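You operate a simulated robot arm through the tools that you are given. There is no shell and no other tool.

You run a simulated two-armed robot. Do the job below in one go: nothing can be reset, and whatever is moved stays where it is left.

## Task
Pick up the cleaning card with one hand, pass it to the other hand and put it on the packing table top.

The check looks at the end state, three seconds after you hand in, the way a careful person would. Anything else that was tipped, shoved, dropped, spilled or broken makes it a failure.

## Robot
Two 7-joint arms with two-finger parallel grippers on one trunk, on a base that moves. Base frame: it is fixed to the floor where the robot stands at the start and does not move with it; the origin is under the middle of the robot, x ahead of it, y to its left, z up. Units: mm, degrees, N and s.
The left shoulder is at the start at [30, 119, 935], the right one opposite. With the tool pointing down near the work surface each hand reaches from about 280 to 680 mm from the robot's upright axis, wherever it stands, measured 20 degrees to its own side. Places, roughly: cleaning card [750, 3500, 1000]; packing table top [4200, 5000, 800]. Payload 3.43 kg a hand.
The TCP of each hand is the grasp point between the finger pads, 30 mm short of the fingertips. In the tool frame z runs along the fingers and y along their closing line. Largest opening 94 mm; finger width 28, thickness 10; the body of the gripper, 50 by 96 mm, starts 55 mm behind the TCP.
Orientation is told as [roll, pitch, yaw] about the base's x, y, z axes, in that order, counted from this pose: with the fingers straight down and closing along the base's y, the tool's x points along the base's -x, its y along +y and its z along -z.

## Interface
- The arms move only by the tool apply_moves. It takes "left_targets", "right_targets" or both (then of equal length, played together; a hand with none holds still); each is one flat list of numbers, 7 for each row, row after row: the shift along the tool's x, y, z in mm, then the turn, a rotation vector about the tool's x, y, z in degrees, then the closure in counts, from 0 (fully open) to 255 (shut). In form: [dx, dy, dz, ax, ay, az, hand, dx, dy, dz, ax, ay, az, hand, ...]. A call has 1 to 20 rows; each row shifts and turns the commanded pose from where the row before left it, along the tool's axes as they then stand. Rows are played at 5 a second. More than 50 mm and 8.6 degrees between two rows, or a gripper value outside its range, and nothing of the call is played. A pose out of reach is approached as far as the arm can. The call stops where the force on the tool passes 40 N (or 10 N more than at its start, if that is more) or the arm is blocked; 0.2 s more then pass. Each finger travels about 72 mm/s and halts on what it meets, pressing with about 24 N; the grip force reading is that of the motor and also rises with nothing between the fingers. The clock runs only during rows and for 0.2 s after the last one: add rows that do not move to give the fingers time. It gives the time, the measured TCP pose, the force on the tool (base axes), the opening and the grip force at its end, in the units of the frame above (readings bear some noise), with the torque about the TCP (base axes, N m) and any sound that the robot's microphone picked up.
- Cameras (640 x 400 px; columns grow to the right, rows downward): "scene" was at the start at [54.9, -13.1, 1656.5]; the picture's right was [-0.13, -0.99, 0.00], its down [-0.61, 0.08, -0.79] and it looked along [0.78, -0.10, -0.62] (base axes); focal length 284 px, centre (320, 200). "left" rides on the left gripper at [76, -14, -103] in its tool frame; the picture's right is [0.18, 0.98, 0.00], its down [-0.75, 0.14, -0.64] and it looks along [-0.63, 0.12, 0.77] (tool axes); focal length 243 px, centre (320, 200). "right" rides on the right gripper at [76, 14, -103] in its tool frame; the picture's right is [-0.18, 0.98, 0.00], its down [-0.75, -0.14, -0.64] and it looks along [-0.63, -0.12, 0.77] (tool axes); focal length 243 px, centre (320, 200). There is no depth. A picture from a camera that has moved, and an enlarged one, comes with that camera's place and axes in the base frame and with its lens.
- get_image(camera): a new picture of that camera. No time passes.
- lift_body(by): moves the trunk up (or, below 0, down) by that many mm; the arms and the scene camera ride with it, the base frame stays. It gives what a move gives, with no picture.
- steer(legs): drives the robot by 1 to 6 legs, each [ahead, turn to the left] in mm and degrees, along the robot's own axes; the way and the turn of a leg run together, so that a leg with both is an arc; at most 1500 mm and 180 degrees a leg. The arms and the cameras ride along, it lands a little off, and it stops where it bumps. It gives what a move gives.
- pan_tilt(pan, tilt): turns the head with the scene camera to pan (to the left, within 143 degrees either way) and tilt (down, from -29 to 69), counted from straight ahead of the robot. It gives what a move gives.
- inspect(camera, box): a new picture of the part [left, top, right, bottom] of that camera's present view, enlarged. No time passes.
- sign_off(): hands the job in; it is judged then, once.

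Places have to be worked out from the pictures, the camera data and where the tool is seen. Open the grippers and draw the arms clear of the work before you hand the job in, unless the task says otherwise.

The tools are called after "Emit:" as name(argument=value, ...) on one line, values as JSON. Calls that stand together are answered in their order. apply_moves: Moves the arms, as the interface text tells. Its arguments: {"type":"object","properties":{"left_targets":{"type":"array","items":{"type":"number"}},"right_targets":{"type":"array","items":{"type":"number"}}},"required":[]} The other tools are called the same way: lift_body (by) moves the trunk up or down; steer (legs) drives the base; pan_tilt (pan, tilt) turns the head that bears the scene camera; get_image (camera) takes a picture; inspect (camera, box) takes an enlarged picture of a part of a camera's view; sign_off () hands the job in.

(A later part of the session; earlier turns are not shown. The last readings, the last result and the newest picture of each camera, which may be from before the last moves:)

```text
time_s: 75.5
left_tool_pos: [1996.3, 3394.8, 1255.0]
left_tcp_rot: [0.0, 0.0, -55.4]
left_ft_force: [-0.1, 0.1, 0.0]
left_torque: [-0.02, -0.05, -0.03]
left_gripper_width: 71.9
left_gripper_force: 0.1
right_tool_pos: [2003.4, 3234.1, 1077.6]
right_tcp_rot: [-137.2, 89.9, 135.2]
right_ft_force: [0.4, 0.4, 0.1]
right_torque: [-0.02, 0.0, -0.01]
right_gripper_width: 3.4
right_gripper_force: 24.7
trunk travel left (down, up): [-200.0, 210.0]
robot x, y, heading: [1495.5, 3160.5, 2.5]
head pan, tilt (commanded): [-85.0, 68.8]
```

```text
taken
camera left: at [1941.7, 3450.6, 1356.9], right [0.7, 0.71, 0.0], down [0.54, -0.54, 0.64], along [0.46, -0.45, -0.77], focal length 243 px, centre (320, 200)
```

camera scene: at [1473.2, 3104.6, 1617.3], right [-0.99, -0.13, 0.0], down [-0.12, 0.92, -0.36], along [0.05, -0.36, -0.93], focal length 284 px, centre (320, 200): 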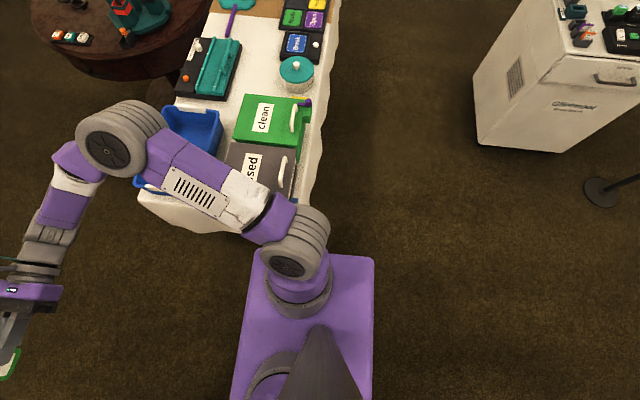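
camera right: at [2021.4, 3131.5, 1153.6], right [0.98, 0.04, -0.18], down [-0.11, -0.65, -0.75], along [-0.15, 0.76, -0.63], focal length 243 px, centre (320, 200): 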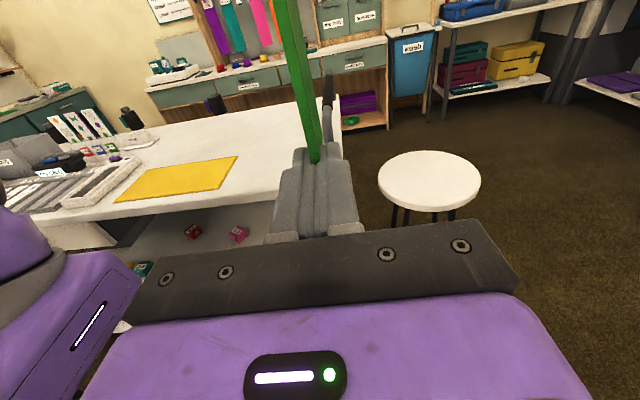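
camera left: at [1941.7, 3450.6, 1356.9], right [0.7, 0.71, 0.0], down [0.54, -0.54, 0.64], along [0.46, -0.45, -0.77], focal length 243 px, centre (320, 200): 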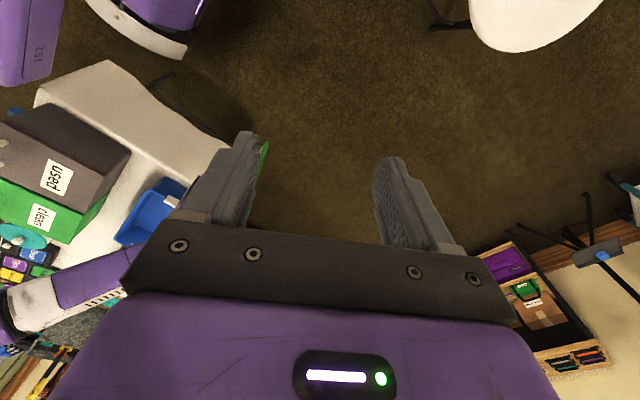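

Now the base's front edge and the cloth table's corner are both in view. I enlarge that part.

Emit:
inspect(camera="left", box=[0, 0, 280, 180])

Emit:
apply_moves(left_targets=[0, 0, 0, 0, 0, 8.2, 60, 0, 0, 0, 0, 0, 8.2, 60, 0, 0, 0, 0, 0, 8.2, 60, 0, 0, 0, 0, 0, 8.2, 60, 0, 0, 0, 0, 0, 0, 60])

Emit:
get_image(camera="left")

Emit:
inspect(camera="left", box=[0, 0, 320, 180])

```text
2.22 times, centred on (140, 90) of left
camera zoom: at [1941.7, 3450.6, 1356.9], right [0.7, 0.71, 0.0], down [0.54, -0.54, 0.64], along [0.46, -0.45, -0.77], focal length 539 px, centre (720, 444)
```

zoom: 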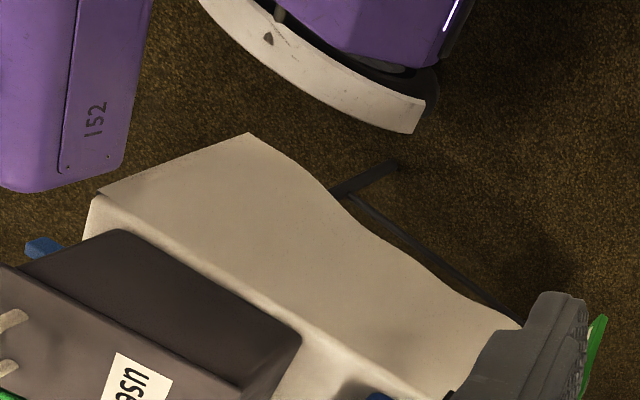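

```text
time_s: 76.7
left_tool_pos: [1996.1, 3395.3, 1254.3]
left_tcp_rot: [0.0, 0.0, -88.1]
left_ft_force: [-0.2, 0.1, -1.6]
left_torque: [-0.02, 0.0, -0.05]
left_gripper_width: 71.9
left_gripper_force: 0.1
right_tool_pos: [2003.2, 3234.5, 1076.7]
right_tcp_rot: [-137.3, 90.0, 135.1]
right_ft_force: [0.4, 0.5, 0.6]
right_torque: [-0.02, 0.02, -0.03]
right_gripper_width: 3.8
right_gripper_force: 24.2
trunk travel left (down, up): [-200.0, 210.0]
robot x, y, heading: [1497.8, 3163.7, 2.8]
head pan, tilt (commanded): [-85.0, 68.8]
```

```text
taken
camera left: at [1979.8, 3471.4, 1356.7], right [0.98, 0.22, 0.0], down [0.17, -0.75, 0.64], along [0.14, -0.63, -0.77], focal length 243 px, centre (320, 200)
```

left: 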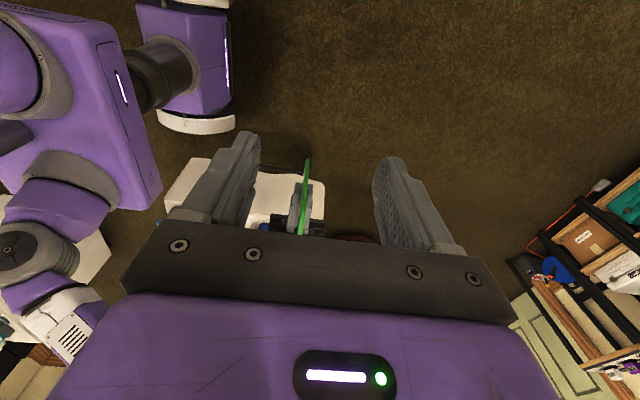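

```text
2.00 times, centred on (160, 90) of left
camera zoom: at [1979.8, 3471.4, 1356.7], right [0.98, 0.22, 0.0], down [0.17, -0.75, 0.64], along [0.14, -0.63, -0.77], focal length 485 px, centre (640, 420)
```

zoom: 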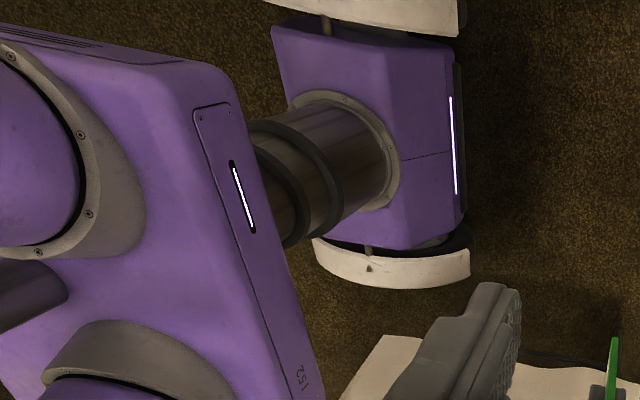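

The base's right bumper is ~100 mm from the table's foot and below the cloth's hem, and nothing appears displaced. I try a short 120 mm step ahead to see whether the way is free.

Emit:
steer(legs=[[120, 0]])

Emit:
get_image(camera="left")

```text
time_s: 77.9
left_tool_pos: [2117.5, 3401.3, 1254.6]
left_tcp_rot: [0.0, 0.1, -88.0]
left_ft_force: [1.4, 0.2, 0.0]
left_torque: [-0.02, 0.03, -0.01]
left_gripper_width: 71.7
left_gripper_force: 0.1
right_tool_pos: [2126.3, 3238.5, 1076.5]
right_tcp_rot: [-115.4, 89.9, 157.1]
right_ft_force: [-0.8, 0.0, 0.0]
right_torque: [-0.01, 0.03, 0.03]
right_gripper_width: 3.6
right_gripper_force: 24.3
trunk travel left (down, up): [-200.0, 210.0]
robot x, y, heading: [1618.6, 3169.5, 2.0]
head pan, tilt (commanded): [-85.0, 68.8]
```

```text
taken
camera left: at [2102.4, 3477.3, 1356.2], right [0.98, 0.22, 0.0], down [0.17, -0.75, 0.64], along [0.14, -0.63, -0.77], focal length 243 px, centre (320, 200)
```

left: 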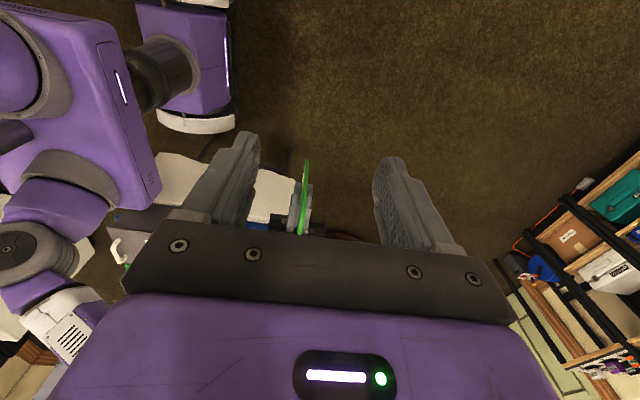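

The step went freely. I enlarge the base's right side to check it still clears the table's foot.

Emit:
inspect(camera="left", box=[100, 60, 340, 240])

```text
2.22 times, centred on (220, 150) of left
camera zoom: at [2102.4, 3477.3, 1356.2], right [0.98, 0.22, 0.0], down [0.17, -0.75, 0.64], along [0.14, -0.63, -0.77], focal length 539 px, centre (542, 311)
```

zoom: 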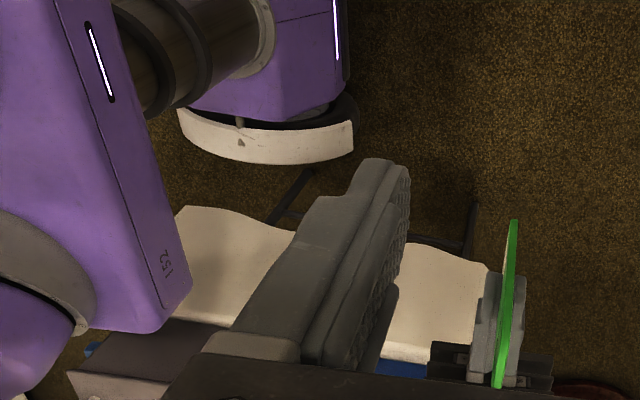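

The base is clear (≈130 mm to the table's foot, ≈90 mm to the trolley's shelf). I drive on 900 mm to get out of the passage.

Emit:
steer(legs=[[900, 0]])

Emit:
pan_tilt(pan=45, tilt=28)

Emit:
get_image(camera="scene")

```text
time_s: 82.6
left_tool_pos: [3001.6, 3444.9, 1255.6]
left_tcp_rot: [0.0, 0.0, -87.8]
left_ft_force: [0.8, -0.3, -0.1]
left_torque: [0.0, 0.01, -0.01]
left_gripper_width: 72.1
left_gripper_force: 0.0
right_tool_pos: [3009.2, 3281.8, 1078.1]
right_tcp_rot: [-129.7, 89.9, 143.1]
right_ft_force: [-0.4, 0.4, 0.5]
right_torque: [0.0, 0.01, -0.01]
right_gripper_width: 3.4
right_gripper_force: 23.8
trunk travel left (down, up): [-200.0, 210.0]
robot x, y, heading: [2504.2, 3210.6, 2.9]
head pan, tilt (commanded): [-85.0, 68.8]
```

```text
time_s: 84.7
left_tool_pos: [3000.2, 3445.3, 1255.6]
left_tcp_rot: [0.0, 0.0, -87.7]
left_ft_force: [0.7, 0.0, 0.4]
left_torque: [0.02, 0.01, -0.03]
left_gripper_width: 71.8
left_gripper_force: 0.1
right_tool_pos: [3009.4, 3282.3, 1078.5]
right_tcp_rot: [-136.0, 89.9, 136.8]
right_ft_force: [-0.6, 0.4, -0.4]
right_torque: [0.04, 0.04, 0.0]
right_gripper_width: 3.6
right_gripper_force: 23.9
trunk travel left (down, up): [-200.0, 210.0]
robot x, y, heading: [2501.4, 3208.0, 2.8]
head pan, tilt (commanded): [45.0, 28.0]
```

```text
taken
camera scene: at [2533.6, 3273.9, 1671.9], right [0.74, -0.67, 0.0], down [-0.32, -0.35, -0.88], along [0.59, 0.65, -0.47], focal length 284 px, centre (320, 200)
```

scene: 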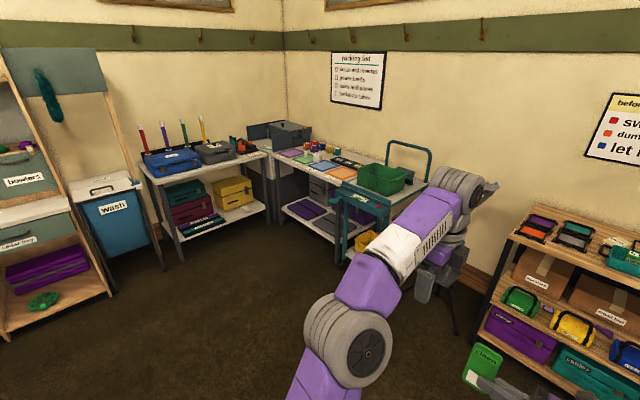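

Out of the passage. I enlarge the packing table area.

Emit:
inspect(camera="scene", box=[230, 100, 450, 270])

```text
2.35 times, centred on (340, 185) of scene
camera zoom: at [2533.6, 3273.9, 1671.9], right [0.74, -0.67, 0.0], down [-0.32, -0.35, -0.88], along [0.59, 0.65, -0.47], focal length 668 px, centre (273, 235)
```

zoom: 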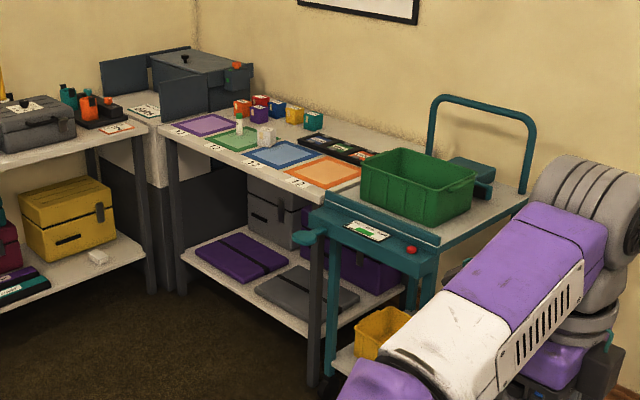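

The table's front edge is x ≈ 3960 (y 4616–5484), with four mats along its front, cups behind and the teal cart at its right end. I drive toward it, stopping near (3150, 4500) for a better look.

Emit:
steer(legs=[[0, 60.5], [1420, 0], [0, -50]])

Emit:
pan_tilt(pan=20, tilt=30)

Emit:
get_image(camera="scene")

```text
time_s: 96.8
left_tool_pos: [3575.1, 4834.9, 1255.3]
left_tcp_rot: [-0.1, 0.0, -76.2]
left_ft_force: [0.5, 0.5, 0.7]
left_torque: [-0.01, -0.02, 0.01]
left_gripper_width: 71.8
left_gripper_force: 0.0
right_tool_pos: [3614.3, 4678.0, 1077.5]
right_tcp_rot: [-139.5, 89.9, 144.7]
right_ft_force: [0.5, 0.1, -0.2]
right_torque: [-0.01, 0.0, 0.02]
right_gripper_width: 3.2
right_gripper_force: 24.5
trunk travel left (down, up): [-200.0, 210.0]
robot x, y, heading: [3132.1, 4506.7, 14.4]
head pan, tilt (commanded): [45.0, 28.0]
```

```text
time_s: 97.7
left_tool_pos: [3574.3, 4834.4, 1254.9]
left_tcp_rot: [0.0, -0.1, -76.3]
left_ft_force: [-0.7, 0.1, 1.9]
left_torque: [0.01, 0.01, -0.04]
left_gripper_width: 71.9
left_gripper_force: 0.0
right_tool_pos: [3615.2, 4678.5, 1077.3]
right_tcp_rot: [-128.5, 89.9, 155.9]
right_ft_force: [0.6, 0.4, -0.3]
right_torque: [-0.02, -0.02, -0.01]
right_gripper_width: 3.3
right_gripper_force: 24.1
trunk travel left (down, up): [-200.0, 210.0]
robot x, y, heading: [3133.3, 4504.5, 14.4]
head pan, tilt (commanded): [20.0, 30.0]
```

```text
taken
camera scene: at [3178.1, 4547.4, 1668.8], right [0.56, -0.83, 0.0], down [-0.41, -0.28, -0.87], along [0.72, 0.49, -0.5], focal length 284 px, centre (320, 200)
```

scene: 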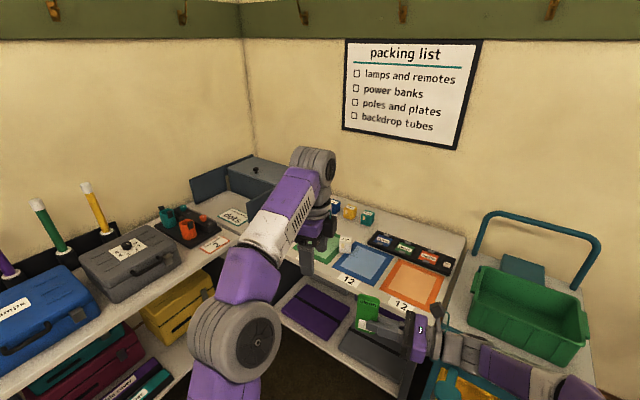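

Emit:
inspect(camera="scene", box=[190, 150, 490, 370])

Emit:
get_image(camera="left")

Emit:
get_image(camera="right")

```text
1.82 times, centred on (340, 260) of scene
camera zoom: at [3178.1, 4547.4, 1668.8], right [0.56, -0.83, 0.0], down [-0.41, -0.28, -0.87], along [0.72, 0.49, -0.5], focal length 516 px, centre (284, 91)
```

zoom: 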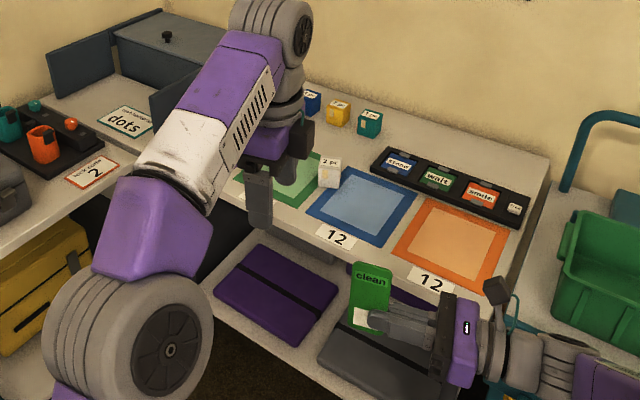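

```text
taken
camera left: at [3543.1, 4906.2, 1356.8], right [0.91, 0.41, 0.0], down [0.32, -0.7, 0.64], along [0.27, -0.58, -0.77], focal length 243 px, centre (320, 200)
```

left: 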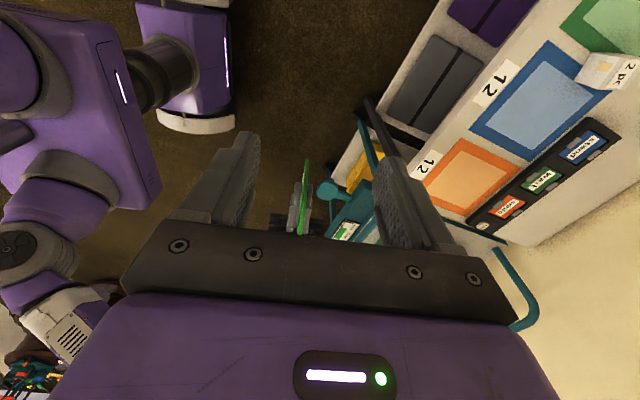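

```text
taken
camera right: at [3653.5, 4582.3, 1153.6], right [0.95, 0.24, -0.19], down [0.02, -0.66, -0.75], along [-0.3, 0.71, -0.63], focal length 243 px, centre (320, 200)
```

right: 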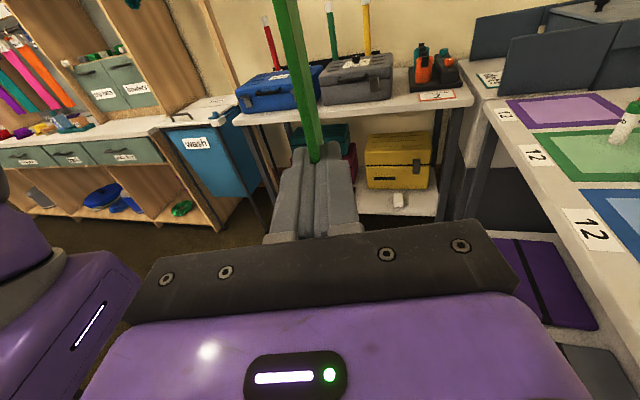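

The tabletop shows four mats along the front, a black tray and cups behind; a bare patch seems to lie behind the green/blue mats around (4260, 5090). I raise the trunk 150 mm for clearance and drive to face the table squarely from about (3300, 5120).

Emit:
lift_body(by=150)

Emit:
steer(legs=[[0, 60.6], [625, 0], [0, -75]])

Emit:
pan_tilt(pan=0, tilt=35)

Emit:
get_image(camera="scene")

```text
time_s: 99.5
left_tool_pos: [3574.2, 4834.0, 1404.2]
left_tcp_rot: [0.0, 0.0, -76.1]
left_ft_force: [-0.1, -0.4, -0.4]
left_torque: [0.01, 0.01, -0.03]
left_gripper_width: 72.1
left_gripper_force: 0.0
right_tool_pos: [3613.3, 4677.7, 1227.3]
right_tcp_rot: [-119.6, 89.9, 164.8]
right_ft_force: [-0.5, -0.2, 0.1]
right_torque: [-0.01, -0.01, -0.02]
right_gripper_width: 3.4
right_gripper_force: 23.8
trunk travel left (down, up): [-350.0, 60.0]
robot x, y, heading: [3131.8, 4506.4, 14.4]
head pan, tilt (commanded): [20.0, 30.0]
```

```text
time_s: 109.0
left_tool_pos: [3814.6, 5296.2, 1405.0]
left_tcp_rot: [0.0, 0.0, -92.9]
left_ft_force: [-0.5, -0.1, -0.4]
left_torque: [0.05, -0.02, 0.02]
left_gripper_width: 71.9
left_gripper_force: 0.0
right_tool_pos: [3808.4, 5134.5, 1227.3]
right_tcp_rot: [-131.5, 89.9, 135.9]
right_ft_force: [0.3, -0.3, -0.1]
right_torque: [0.01, -0.01, 0.0]
right_gripper_width: 3.5
right_gripper_force: 24.4
trunk travel left (down, up): [-350.0, 60.0]
robot x, y, heading: [3295.1, 5107.9, -2.4]
head pan, tilt (commanded): [20.0, 30.0]
```

```text
time_s: 109.8
left_tool_pos: [3813.7, 5296.6, 1406.0]
left_tcp_rot: [0.1, 0.0, -93.1]
left_ft_force: [0.6, 0.0, -0.3]
left_torque: [0.0, 0.02, 0.03]
left_gripper_width: 72.0
left_gripper_force: 0.0
right_tool_pos: [3807.8, 5135.6, 1227.9]
right_tcp_rot: [-122.0, 89.9, 145.4]
right_ft_force: [-0.2, -1.0, 1.1]
right_torque: [-0.02, 0.03, 0.01]
right_gripper_width: 3.5
right_gripper_force: 23.1
trunk travel left (down, up): [-350.0, 60.0]
robot x, y, heading: [3295.5, 5112.9, -2.6]
head pan, tilt (commanded): [0.0, 35.0]
```

```text
taken
camera scene: at [3354.4, 5104.3, 1811.0], right [-0.04, -1.0, 0.0], down [-0.57, 0.02, -0.82], along [0.82, -0.03, -0.57], focal length 284 px, centre (320, 200)
```

scene: 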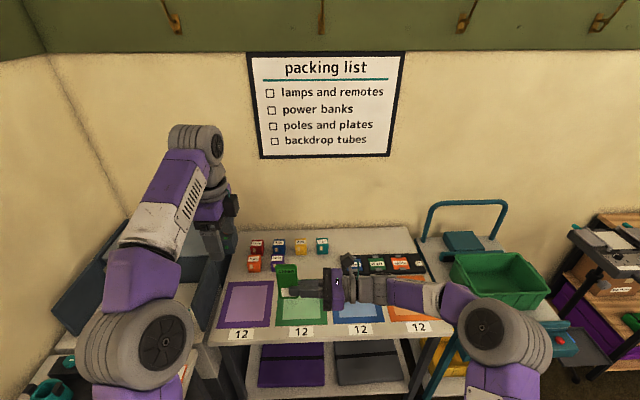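

Now I face the table squarely. I enlarge the tabletop.

Emit:
inspect(camera="scene", box=[190, 210, 450, 360])

Emit:
get_image(camera="left")

```text
2.46 times, centred on (320, 285) of scene
camera zoom: at [3354.4, 5104.3, 1811.0], right [-0.04, -1.0, 0.0], down [-0.57, 0.02, -0.82], along [0.82, -0.03, -0.57], focal length 699 px, centre (320, -9)
```

zoom: 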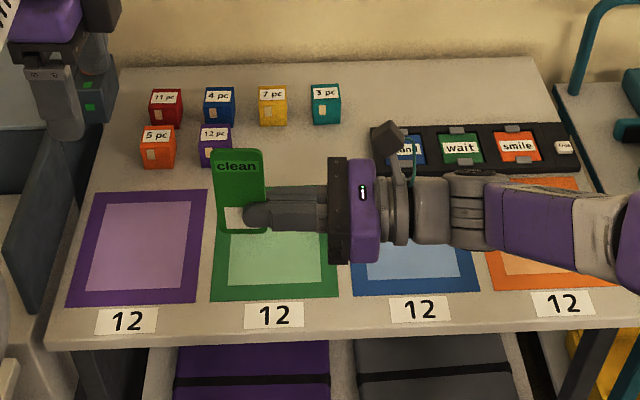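

```text
taken
camera left: at [3804.7, 5374.1, 1506.9], right [0.99, 0.13, 0.0], down [0.1, -0.76, 0.64], along [0.09, -0.64, -0.77], focal length 243 px, centre (320, 200)
```

left: 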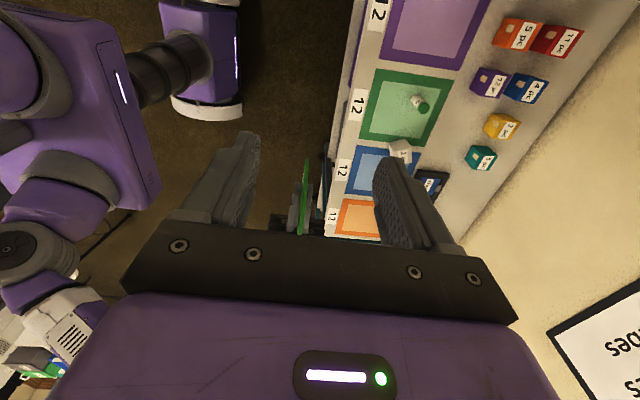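

Triangulated: tabletop z ≈ 799, front edge x ≈ 3903; bare patch behind the green mat spans x ≈ 4195–4330, y ≈ 4975–5225 between the small boxes and the black tray. I square up my heading and drive ahead to x ≈ 3650 so the right hand can reach it.

Emit:
steer(legs=[[0, 2.6], [345, 0]])

Emit:
pan_tilt(pan=0, tilt=50)

Emit:
get_image(camera="scene")

Emit:
get_image(camera="left")

```text
time_s: 112.4
left_tool_pos: [4144.6, 5321.4, 1404.7]
left_tcp_rot: [0.1, 0.0, -90.2]
left_ft_force: [-0.4, 0.8, -0.3]
left_torque: [0.0, -0.01, 0.01]
left_gripper_width: 71.9
left_gripper_force: 0.1
right_tool_pos: [4145.8, 5158.9, 1227.7]
right_tcp_rot: [-127.8, 89.9, 142.3]
right_ft_force: [-0.1, 0.6, -0.8]
right_torque: [-0.06, 0.0, 0.0]
right_gripper_width: 3.3
right_gripper_force: 24.2
trunk travel left (down, up): [-350.0, 60.0]
robot x, y, heading: [3636.5, 5107.5, 0.4]
head pan, tilt (commanded): [0.0, 35.0]
```

```text
time_s: 113.2
left_tool_pos: [4145.7, 5320.9, 1406.5]
left_tcp_rot: [0.1, 0.0, -90.3]
left_ft_force: [-0.6, 1.0, 0.0]
left_torque: [0.02, 0.03, -0.01]
left_gripper_width: 72.1
left_gripper_force: 0.1
right_tool_pos: [4144.7, 5159.3, 1228.1]
right_tcp_rot: [-129.5, 90.0, 140.5]
right_ft_force: [-0.1, 0.0, 0.0]
right_torque: [0.0, 0.0, -0.01]
right_gripper_width: 3.6
right_gripper_force: 24.4
trunk travel left (down, up): [-350.0, 60.0]
robot x, y, heading: [3634.2, 5112.1, 0.3]
head pan, tilt (commanded): [0.0, 50.0]
```

```text
taken
camera scene: at [3682.9, 5107.6, 1789.3], right [0.0, -1.0, 0.0], down [-0.77, 0.0, -0.64], along [0.64, 0.0, -0.77], focal length 284 px, centre (320, 200)
```

scene: 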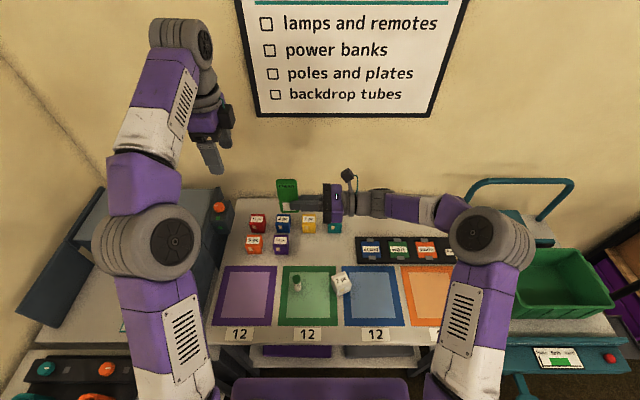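

```text
taken
camera left: at [4131.3, 5398.1, 1507.1], right [0.98, 0.18, 0.0], down [0.14, -0.75, 0.64], along [0.12, -0.63, -0.77], focal length 243 px, centre (320, 200)
```

left: 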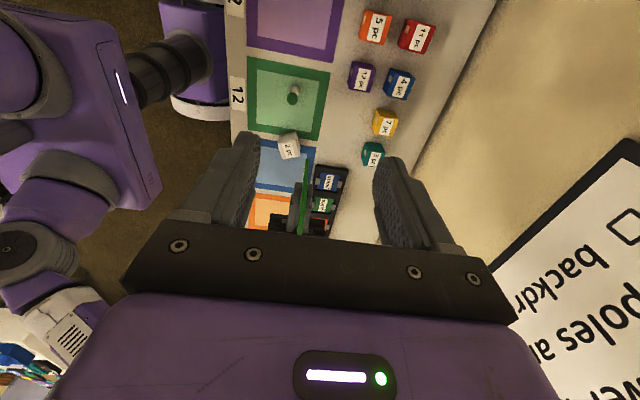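

I enlarge both views to fix the bare patch's limits before lowering the card.

Emit:
inspect(camera="scene", box=[220, 180, 460, 340])

Emit:
inspect(camera="left", box=[220, 0, 460, 240])

```text
2.50 times, centred on (340, 260) of scene
camera zoom: at [3682.9, 5107.6, 1789.3], right [0.0, -1.0, 0.0], down [-0.77, 0.0, -0.64], along [0.64, 0.0, -0.77], focal length 710 px, centre (270, 50)
```

zoom: 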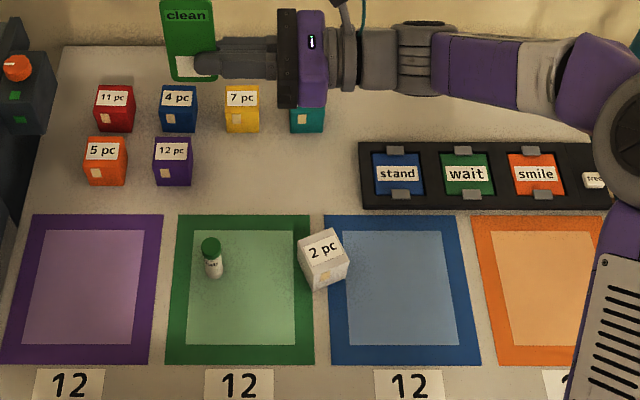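

```text
1.67 times, centred on (340, 120) of left
camera zoom: at [4131.3, 5398.1, 1507.1], right [0.98, 0.18, 0.0], down [0.14, -0.75, 0.64], along [0.12, -0.63, -0.77], focal length 404 px, centre (287, 333)
```

zoom: 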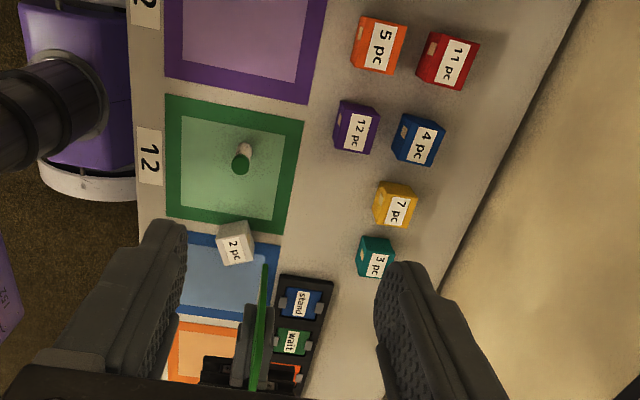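

The bare patch is confirmed: x ≈ 4190–4330, y ≈ 4975–5225. I move the left hand aside, shift the right hand 82 mm to the right, and turn it to point straight down with the card's long edge lowest.

Emit:
apply_moves(left_targets=[20, -40, 0, 0, 0, 0, 60, 20, -40, 0, 0, 0, 0, 60, 20, -40, 0, 0, 0, 0, 60, 0, 0, 0, 0, 0, 0, 60, 0, 0, 0, 0, 0, 0, 60, 0, 0, 0, 0, 0, 0, 60, 0, 0, 0, 0, 0, 0, 60, 0, 0, 0, 0, 0, 0, 60, 0, 0, 0, 0, 0, 0, 60, 0, 0, 0, 0, 0, 0, 60, 0, 0, 0, 0, 0, 0, 60, 0, 0, 0, 0, 0, 0, 60, 0, 0, 0, 0, 0, 0, 60, 0, 0, 0, 0, 0, 0, 60, 0, 0, 0, 0, 0, 0, 60], right_targets=[0, 0, -28, 0, 0, 0, 255, 0, 0, -28, 0, 0, 0, 255, 0, 0, -26, 0, 0, 0, 255, 0, 0, 0, 0, -8.2, 0, 255, 0, 0, 0, 0, -8.2, 0, 255, 0, 0, 0, 0, -8.2, 0, 255, 0, 0, 0, 0, -8.2, 0, 255, 0, 0, 0, 0, -8.2, 0, 255, 0, 0, 0, 0, -8.2, 0, 255, 0, 0, 0, 0, -8.2, 0, 255, 0, 0, 0, 0, -8.2, 0, 255, 0, 0, 0, 0, -8.2, 0, 255, 0, 0, 0, 0, -8.2, 0, 255, 0, 0, 0, 0, -8.0, 0, 255, 0, 0, 0, 0, 0, 0, 255])

Emit:
get_image(camera="scene")

Emit:
get_image(camera="right")

Emit:
get_image(camera="left")

```text
time_s: 116.4
left_tool_pos: [4027.7, 5381.4, 1404.6]
left_tcp_rot: [0.0, -0.1, -90.4]
left_ft_force: [0.0, 0.1, 0.3]
left_torque: [0.0, 0.02, -0.02]
left_gripper_width: 72.0
left_gripper_force: 0.0
right_tool_pos: [4144.9, 5075.9, 1228.4]
right_tcp_rot: [0.0, 0.0, -90.0]
right_ft_force: [0.1, -0.3, -0.4]
right_torque: [-0.01, -0.01, 0.0]
right_gripper_width: 3.2
right_gripper_force: 24.0
trunk travel left (down, up): [-350.0, 60.0]
robot x, y, heading: [3641.9, 5108.3, 0.2]
head pan, tilt (commanded): [0.0, 50.0]
```

```text
taken
camera scene: at [3683.0, 5106.8, 1789.2], right [0.0, -1.0, 0.0], down [-0.77, 0.0, -0.64], along [0.64, 0.0, -0.77], focal length 284 px, centre (320, 200)
```

scene: 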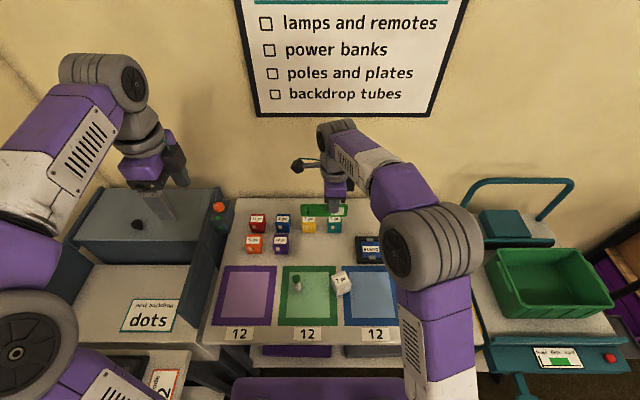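

```text
taken
camera right: at [4160.0, 5152.6, 1330.2], right [0.98, -0.18, 0.0], down [-0.14, -0.75, 0.64], along [-0.12, -0.63, -0.77], focal length 243 px, centre (320, 200)
```

right: 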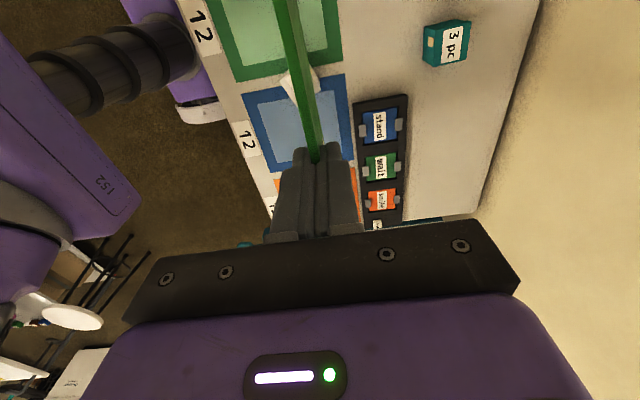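

```text
taken
camera left: at [4014.3, 5456.9, 1506.1], right [0.98, 0.18, 0.0], down [0.14, -0.75, 0.64], along [0.12, -0.63, -0.77], focal length 243 px, centre (320, 200)
```

left: 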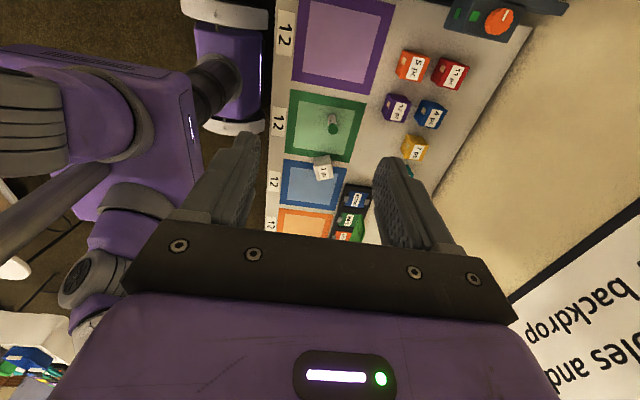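

The hand points straight down, the card hanging from it with its long edge along y. I move it 113 mm forward over the bare patch and down to TCP z ≈ 915 (card edge ≈ 60 mm above the table).

Emit:
apply_moves(right_targets=[0, 38, 0, 0, 0, 0, 255, 0, 38, 0, 0, 0, 0, 255, 0, 37, 0, 0, 0, 0, 255, 0, 0, 45, 0, 0, 0, 255, 0, 0, 45, 0, 0, 0, 255, 0, 0, 45, 0, 0, 0, 255, 0, 0, 45, 0, 0, 0, 255, 0, 0, 45, 0, 0, 0, 255, 0, 0, 45, 0, 0, 0, 255, 0, 0, 43, 0, 0, 0, 255, 0, 0, 0, 0, 0, 0, 255])

Emit:
get_image(camera="right")

Emit:
inspect(camera="scene", box=[220, 140, 460, 340])

Emit:
inspect(camera="left", box=[260, 40, 460, 240])

```text
time_s: 118.8
left_tool_pos: [4027.0, 5380.9, 1405.3]
left_tcp_rot: [0.1, 0.0, -90.3]
left_ft_force: [0.2, 0.0, 0.0]
left_torque: [0.01, -0.02, 0.03]
left_gripper_width: 71.8
left_gripper_force: 0.2
right_tool_pos: [4240.4, 5076.4, 912.4]
right_tcp_rot: [0.0, 0.1, -89.8]
right_ft_force: [-0.3, 1.0, 0.0]
right_torque: [0.01, -0.01, 0.0]
right_gripper_width: 3.5
right_gripper_force: 23.3
right hand out of reach, approached as far as the arm can: row 3
trunk travel left (down, up): [-350.0, 60.0]
robot x, y, heading: [3640.5, 5110.8, 0.4]
head pan, tilt (commanded): [0.0, 50.0]
```

```text
taken
camera right: at [4254.1, 5152.6, 1015.4], right [0.98, -0.18, 0.0], down [-0.14, -0.75, 0.64], along [-0.12, -0.63, -0.77], focal length 243 px, centre (320, 200)
```

right: 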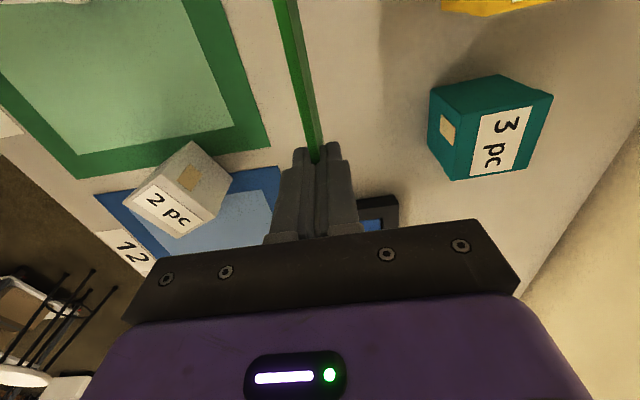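

```text
2.00 times, centred on (340, 240) of scene
camera zoom: at [3682.4, 5107.6, 1789.3], right [0.0, -1.0, 0.0], down [-0.77, 0.0, -0.64], along [0.64, 0.0, -0.77], focal length 568 px, centre (280, 120)
```

zoom: 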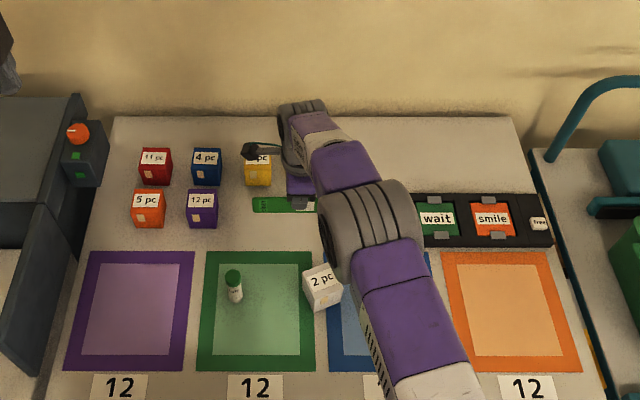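

```text
2.00 times, centred on (360, 140) of left
camera zoom: at [4013.7, 5457.6, 1506.1], right [0.98, 0.18, 0.0], down [0.14, -0.75, 0.64], along [0.12, -0.63, -0.77], focal length 485 px, centre (240, 320)
```

zoom: 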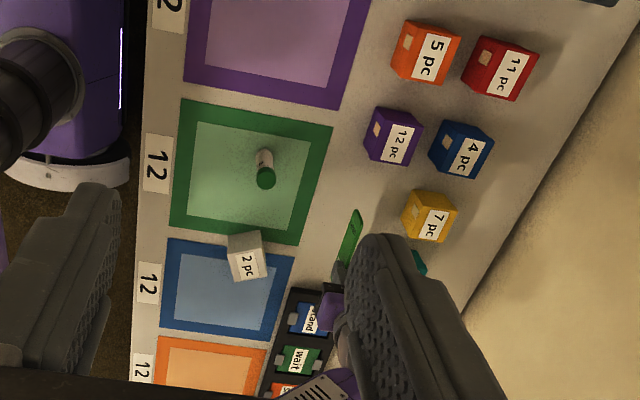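

The right arm ran to its reach limit at x = 4240, a bit short of the middle of the patch. Everything is clear, so I nudge the base 30 mm ahead (table edge still ~90 mm from the base) and re-read the pose.

Emit:
steer(legs=[[30, 0]])

Emit:
get_image(camera="right")

Emit:
get_image(camera="left")

```text
time_s: 119.6
left_tool_pos: [4056.6, 5382.0, 1405.7]
left_tcp_rot: [0.1, -0.1, -90.4]
left_ft_force: [-0.5, 1.3, -0.8]
left_torque: [-0.01, -0.01, -0.01]
left_gripper_width: 72.1
left_gripper_force: 0.0
right_tool_pos: [4269.8, 5076.2, 913.7]
right_tcp_rot: [0.0, 0.0, -89.8]
right_ft_force: [0.1, -1.0, -0.6]
right_torque: [-0.03, -0.01, -0.01]
right_gripper_width: 3.4
right_gripper_force: 24.2
trunk travel left (down, up): [-350.0, 60.0]
robot x, y, heading: [3668.3, 5109.8, 0.3]
head pan, tilt (commanded): [0.0, 50.0]
```

```text
taken
camera right: at [4283.7, 5152.8, 1015.9], right [0.98, -0.18, 0.0], down [-0.14, -0.75, 0.64], along [-0.12, -0.63, -0.77], focal length 243 px, centre (320, 200)
```

right: 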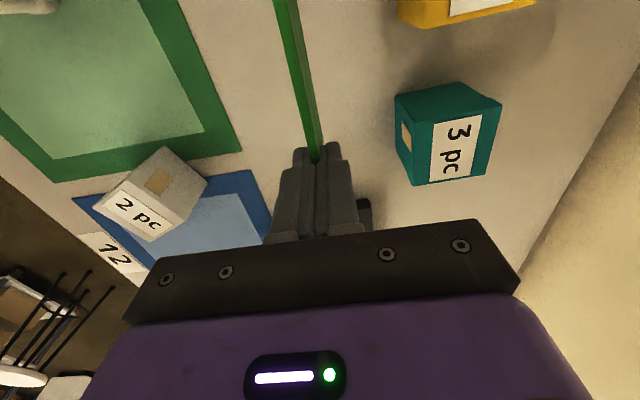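

```text
taken
camera left: at [4043.2, 5457.7, 1506.3], right [0.98, 0.18, 0.0], down [0.14, -0.75, 0.64], along [0.12, -0.63, -0.77], focal length 243 px, centre (320, 200)
```

left: 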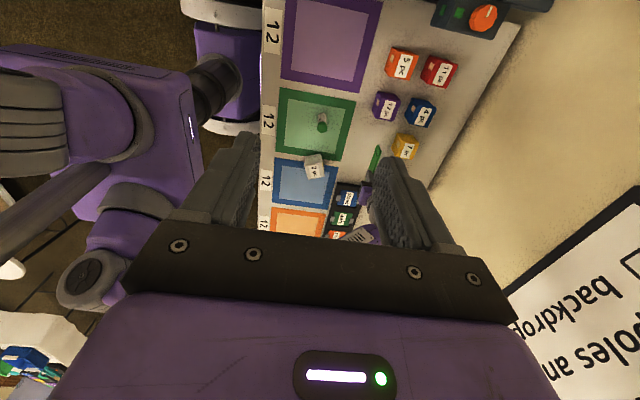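

TCP is at (4270, 5076, 914); the teal "3 pc" box's near corner is at x ≈ 4335. I pull back 18 mm to x ≈ 4252 for equal clearance and lower to TCP z ≈ 860.

Emit:
apply_moves(right_targets=[0, -18, 0, 0, 0, 0, 255, 0, 0, 18, 0, 0, 0, 255, 0, 0, 18, 0, 0, 0, 255, 0, 0, 18, 0, 0, 0, 255, 0, 0, 0, 0, 0, 0, 255])

Emit:
get_image(camera="right")

Emit:
inspect(camera="scene", box=[260, 180, 420, 300])

Emit:
inspect(camera="left", box=[300, 80, 440, 240])

```text
time_s: 120.8
left_tool_pos: [4057.6, 5380.3, 1404.3]
left_tcp_rot: [0.1, -0.1, -90.2]
left_ft_force: [-1.0, 0.8, 0.4]
left_torque: [0.01, -0.01, -0.03]
left_gripper_width: 71.9
left_gripper_force: 0.1
right_tool_pos: [4253.2, 5076.2, 859.5]
right_tcp_rot: [0.0, 0.2, -89.8]
right_ft_force: [-0.1, -0.3, 0.0]
right_torque: [-0.01, 0.0, 0.01]
right_gripper_width: 3.6
right_gripper_force: 24.7
trunk travel left (down, up): [-350.0, 60.0]
robot x, y, heading: [3666.5, 5108.2, 0.0]
head pan, tilt (commanded): [0.0, 50.0]
```

```text
taken
camera right: at [4266.1, 5151.8, 961.3], right [0.98, -0.18, 0.0], down [-0.14, -0.75, 0.64], along [-0.12, -0.63, -0.77], focal length 243 px, centre (320, 200)
```

right: 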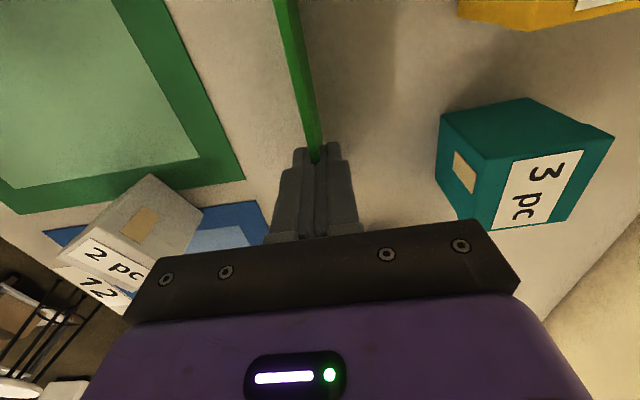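

```text
3.33 times, centred on (340, 240) of scene
camera zoom: at [3713.0, 5107.7, 1789.2], right [0.0, -1.0, 0.0], down [-0.77, 0.0, -0.64], along [0.64, 0.0, -0.77], focal length 946 px, centre (253, 67)
```

zoom: 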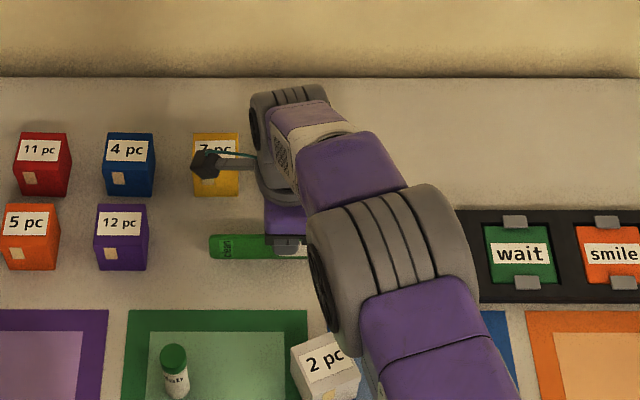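

```text
2.50 times, centred on (370, 160) of left
camera zoom: at [4044.2, 5457.6, 1506.1], right [0.98, 0.18, 0.0], down [0.14, -0.75, 0.64], along [0.12, -0.63, -0.77], focal length 606 px, centre (195, 300)
```

zoom: 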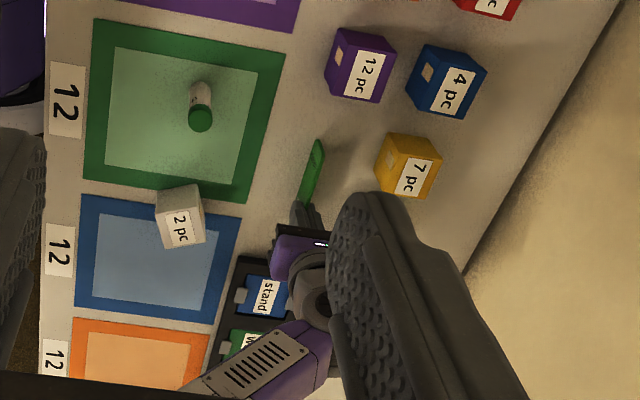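

The card's lower edge should be about 6 mm above the table. I lean the hand 6° (fingers slightly forward, card top toward me, so it will later fall toward the free side), then lower 4 mm and read the force.

Emit:
apply_moves(right_targets=[0, 0, 0, -6, 0, 0, 255, 0, 0, 2, 0, 0, 0, 255, 0, 0, 2, 0, 0, 0, 255, 0, 0, 0, 0, 0, 0, 255])

Emit:
inspect(camera="right", box=[220, 0, 420, 170])

Emit:
inspect(camera="scene", box=[290, 210, 370, 270])

```text
time_s: 121.8
left_tool_pos: [4057.1, 5380.3, 1405.0]
left_tcp_rot: [0.1, 0.1, -90.3]
left_ft_force: [0.5, 0.1, 0.1]
left_torque: [-0.02, -0.01, -0.03]
left_gripper_width: 72.2
left_gripper_force: 0.0
right_tool_pos: [4253.1, 5075.8, 856.2]
right_tcp_rot: [6.1, 0.1, -89.9]
right_ft_force: [-1.9, -1.3, 10.4]
right_torque: [0.23, 0.05, 0.08]
right_gripper_width: 3.5
right_gripper_force: 23.5
trunk travel left (down, up): [-350.0, 60.0]
robot x, y, heading: [3665.5, 5111.1, 0.2]
head pan, tilt (commanded): [0.0, 50.0]
```

```text
2.35 times, centred on (320, 85) of right
camera zoom: at [4255.7, 5151.7, 959.9], right [0.98, -0.18, 0.1], down [-0.21, -0.76, 0.62], along [-0.03, -0.63, -0.78], focal length 571 px, centre (320, 471)
```

zoom: 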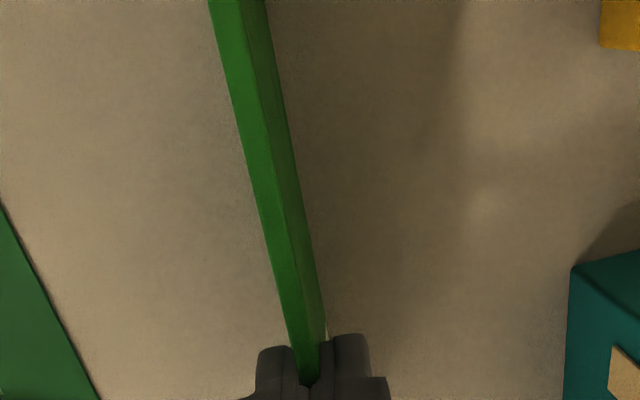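

```text
6.67 times, centred on (330, 240) of scene
camera zoom: at [3711.4, 5107.6, 1789.4], right [0.0, -1.0, 0.0], down [-0.77, 0.0, -0.64], along [0.64, 0.0, -0.77], focal length 1892 px, centre (253, -67)
```

zoom: 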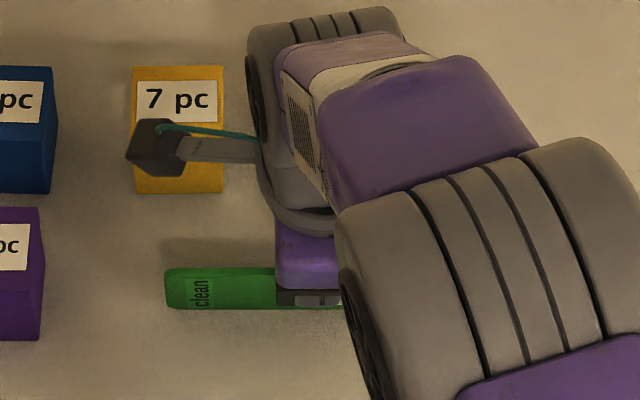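

The +10 N upward force shows the card's edge is on the table. I ease off 1 mm and then open the right hand fully.

Emit:
apply_moves(right_targets=[0, 0, -1, 0, 0, 0, 255, 0, 0, 0, 0, 0, 0, 0, 0, 0, 0, 0, 0, 0, 0, 0, 0, 0, 0, 0, 0, 0, 0, 0, 0, 0, 0, 0, 0, 0, 0, 0, 0, 0, 0, 0])

Emit:
get_image(camera="right")

Emit:
inspect(camera="scene", box=[260, 190, 400, 290])

Emit:
inspect(camera="left", box=[300, 80, 440, 240])

```text
time_s: 123.2
left_tool_pos: [4057.1, 5380.7, 1404.7]
left_tcp_rot: [0.2, 0.0, -90.3]
left_ft_force: [-0.4, -0.3, -1.0]
left_torque: [0.03, -0.03, 0.0]
left_gripper_width: 72.0
left_gripper_force: 0.0
right_tool_pos: [4252.3, 5076.9, 856.6]
right_tcp_rot: [5.9, 0.0, -89.8]
right_ft_force: [0.1, 0.4, -0.2]
right_torque: [0.01, 0.02, -0.02]
right_gripper_width: 93.7
right_gripper_force: 0.0
trunk travel left (down, up): [-350.0, 60.0]
robot x, y, heading: [3669.7, 5109.9, 0.3]
head pan, tilt (commanded): [0.0, 50.0]
```

```text
taken
camera right: at [4255.8, 5151.8, 959.5], right [0.98, -0.18, 0.1], down [-0.2, -0.75, 0.62], along [-0.04, -0.63, -0.78], focal length 243 px, centre (320, 200)
```

right: 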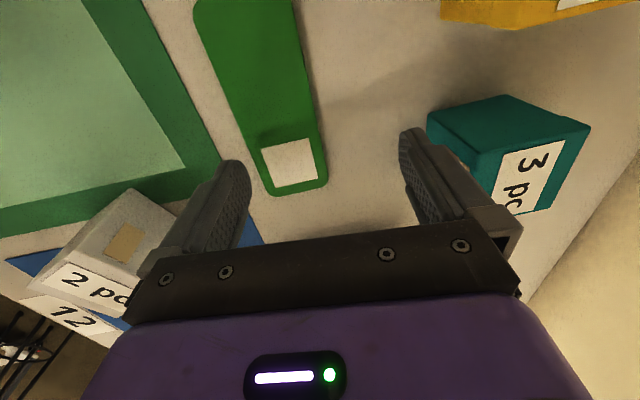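

```text
4.00 times, centred on (330, 240) of scene
camera zoom: at [3713.0, 5107.7, 1789.2], right [0.0, -1.0, 0.0], down [-0.77, 0.0, -0.64], along [0.64, 0.0, -0.77], focal length 1135 px, centre (280, 40)
```

zoom: 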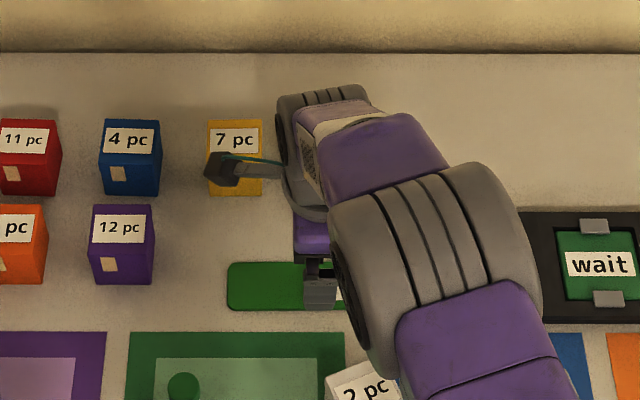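

```text
2.50 times, centred on (370, 160) of left
camera zoom: at [4044.2, 5457.7, 1506.1], right [0.98, 0.18, 0.0], down [0.14, -0.75, 0.64], along [0.12, -0.63, -0.77], focal length 606 px, centre (195, 300)
```

zoom: 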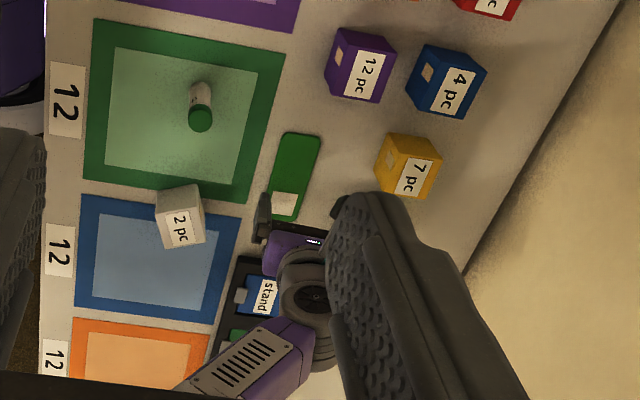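

The card has come to rest flat on the bare tabletop behind the green mat, touching nothing else. I lift the right hand straight up away from it.

Emit:
apply_moves(right_targets=[0, 1.6, -14.9, 0, 0, 0, 0, 0, 2.6, -24.9, 0, 0, 0, 0, 0, 4.2, -39.8, 0, 0, 0, 0, 0, 4.2, -39.8, 0, 0, 0, 0, 0, 4.2, -39.8, 0, 0, 0, 0, 0, 4.2, -39.8, 0, 0, 0, 0, 0, 4.2, -39.8, 0, 0, 0, 0, 0, 0, 0, 6, 0, 0, 0, 0, -40, -10, 0, 0, 0, 0, 0, -45, 0, 0, 0, 0, 0, 0, -45, 0, 0, 0, 0, 0, 0, 0, 0, 0, 0, 0, 0])

Emit:
get_image(camera="scene")

Emit:
get_image(camera="left")

```text
time_s: 125.8
left_tool_pos: [4058.6, 5381.4, 1403.0]
left_tcp_rot: [0.0, -0.1, -90.4]
left_ft_force: [-0.2, 1.5, 0.1]
left_torque: [-0.02, -0.03, 0.0]
left_gripper_width: 71.9
left_gripper_force: 0.0
right_tool_pos: [4123.7, 5077.1, 1106.4]
right_tcp_rot: [-0.1, 0.1, -89.9]
right_ft_force: [0.5, 0.1, -0.7]
right_torque: [-0.01, 0.02, -0.04]
right_gripper_width: 93.8
right_gripper_force: 0.0
trunk travel left (down, up): [-350.0, 60.0]
robot x, y, heading: [3669.2, 5108.0, -0.0]
head pan, tilt (commanded): [0.0, 50.0]
```

```text
taken
camera scene: at [3713.8, 5107.7, 1789.2], right [0.0, -1.0, 0.0], down [-0.77, 0.0, -0.64], along [0.64, 0.0, -0.77], focal length 284 px, centre (320, 200)
```

scene: 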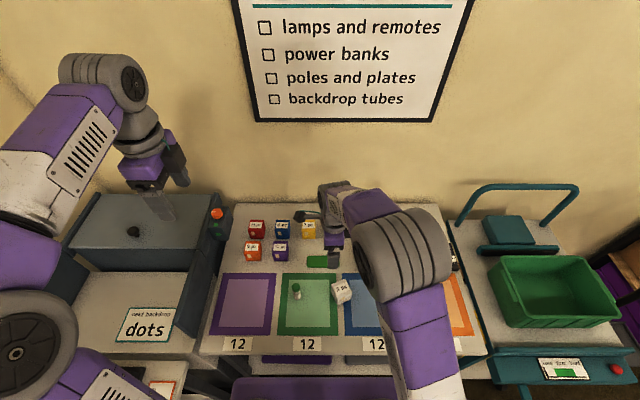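

```text
taken
camera left: at [4044.8, 5457.6, 1505.9], right [0.98, 0.18, 0.0], down [0.14, -0.75, 0.64], along [0.12, -0.63, -0.77], focal length 243 px, centre (320, 200)
```

left: 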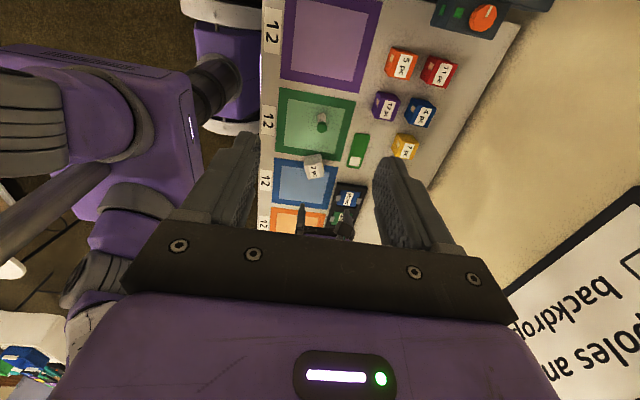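

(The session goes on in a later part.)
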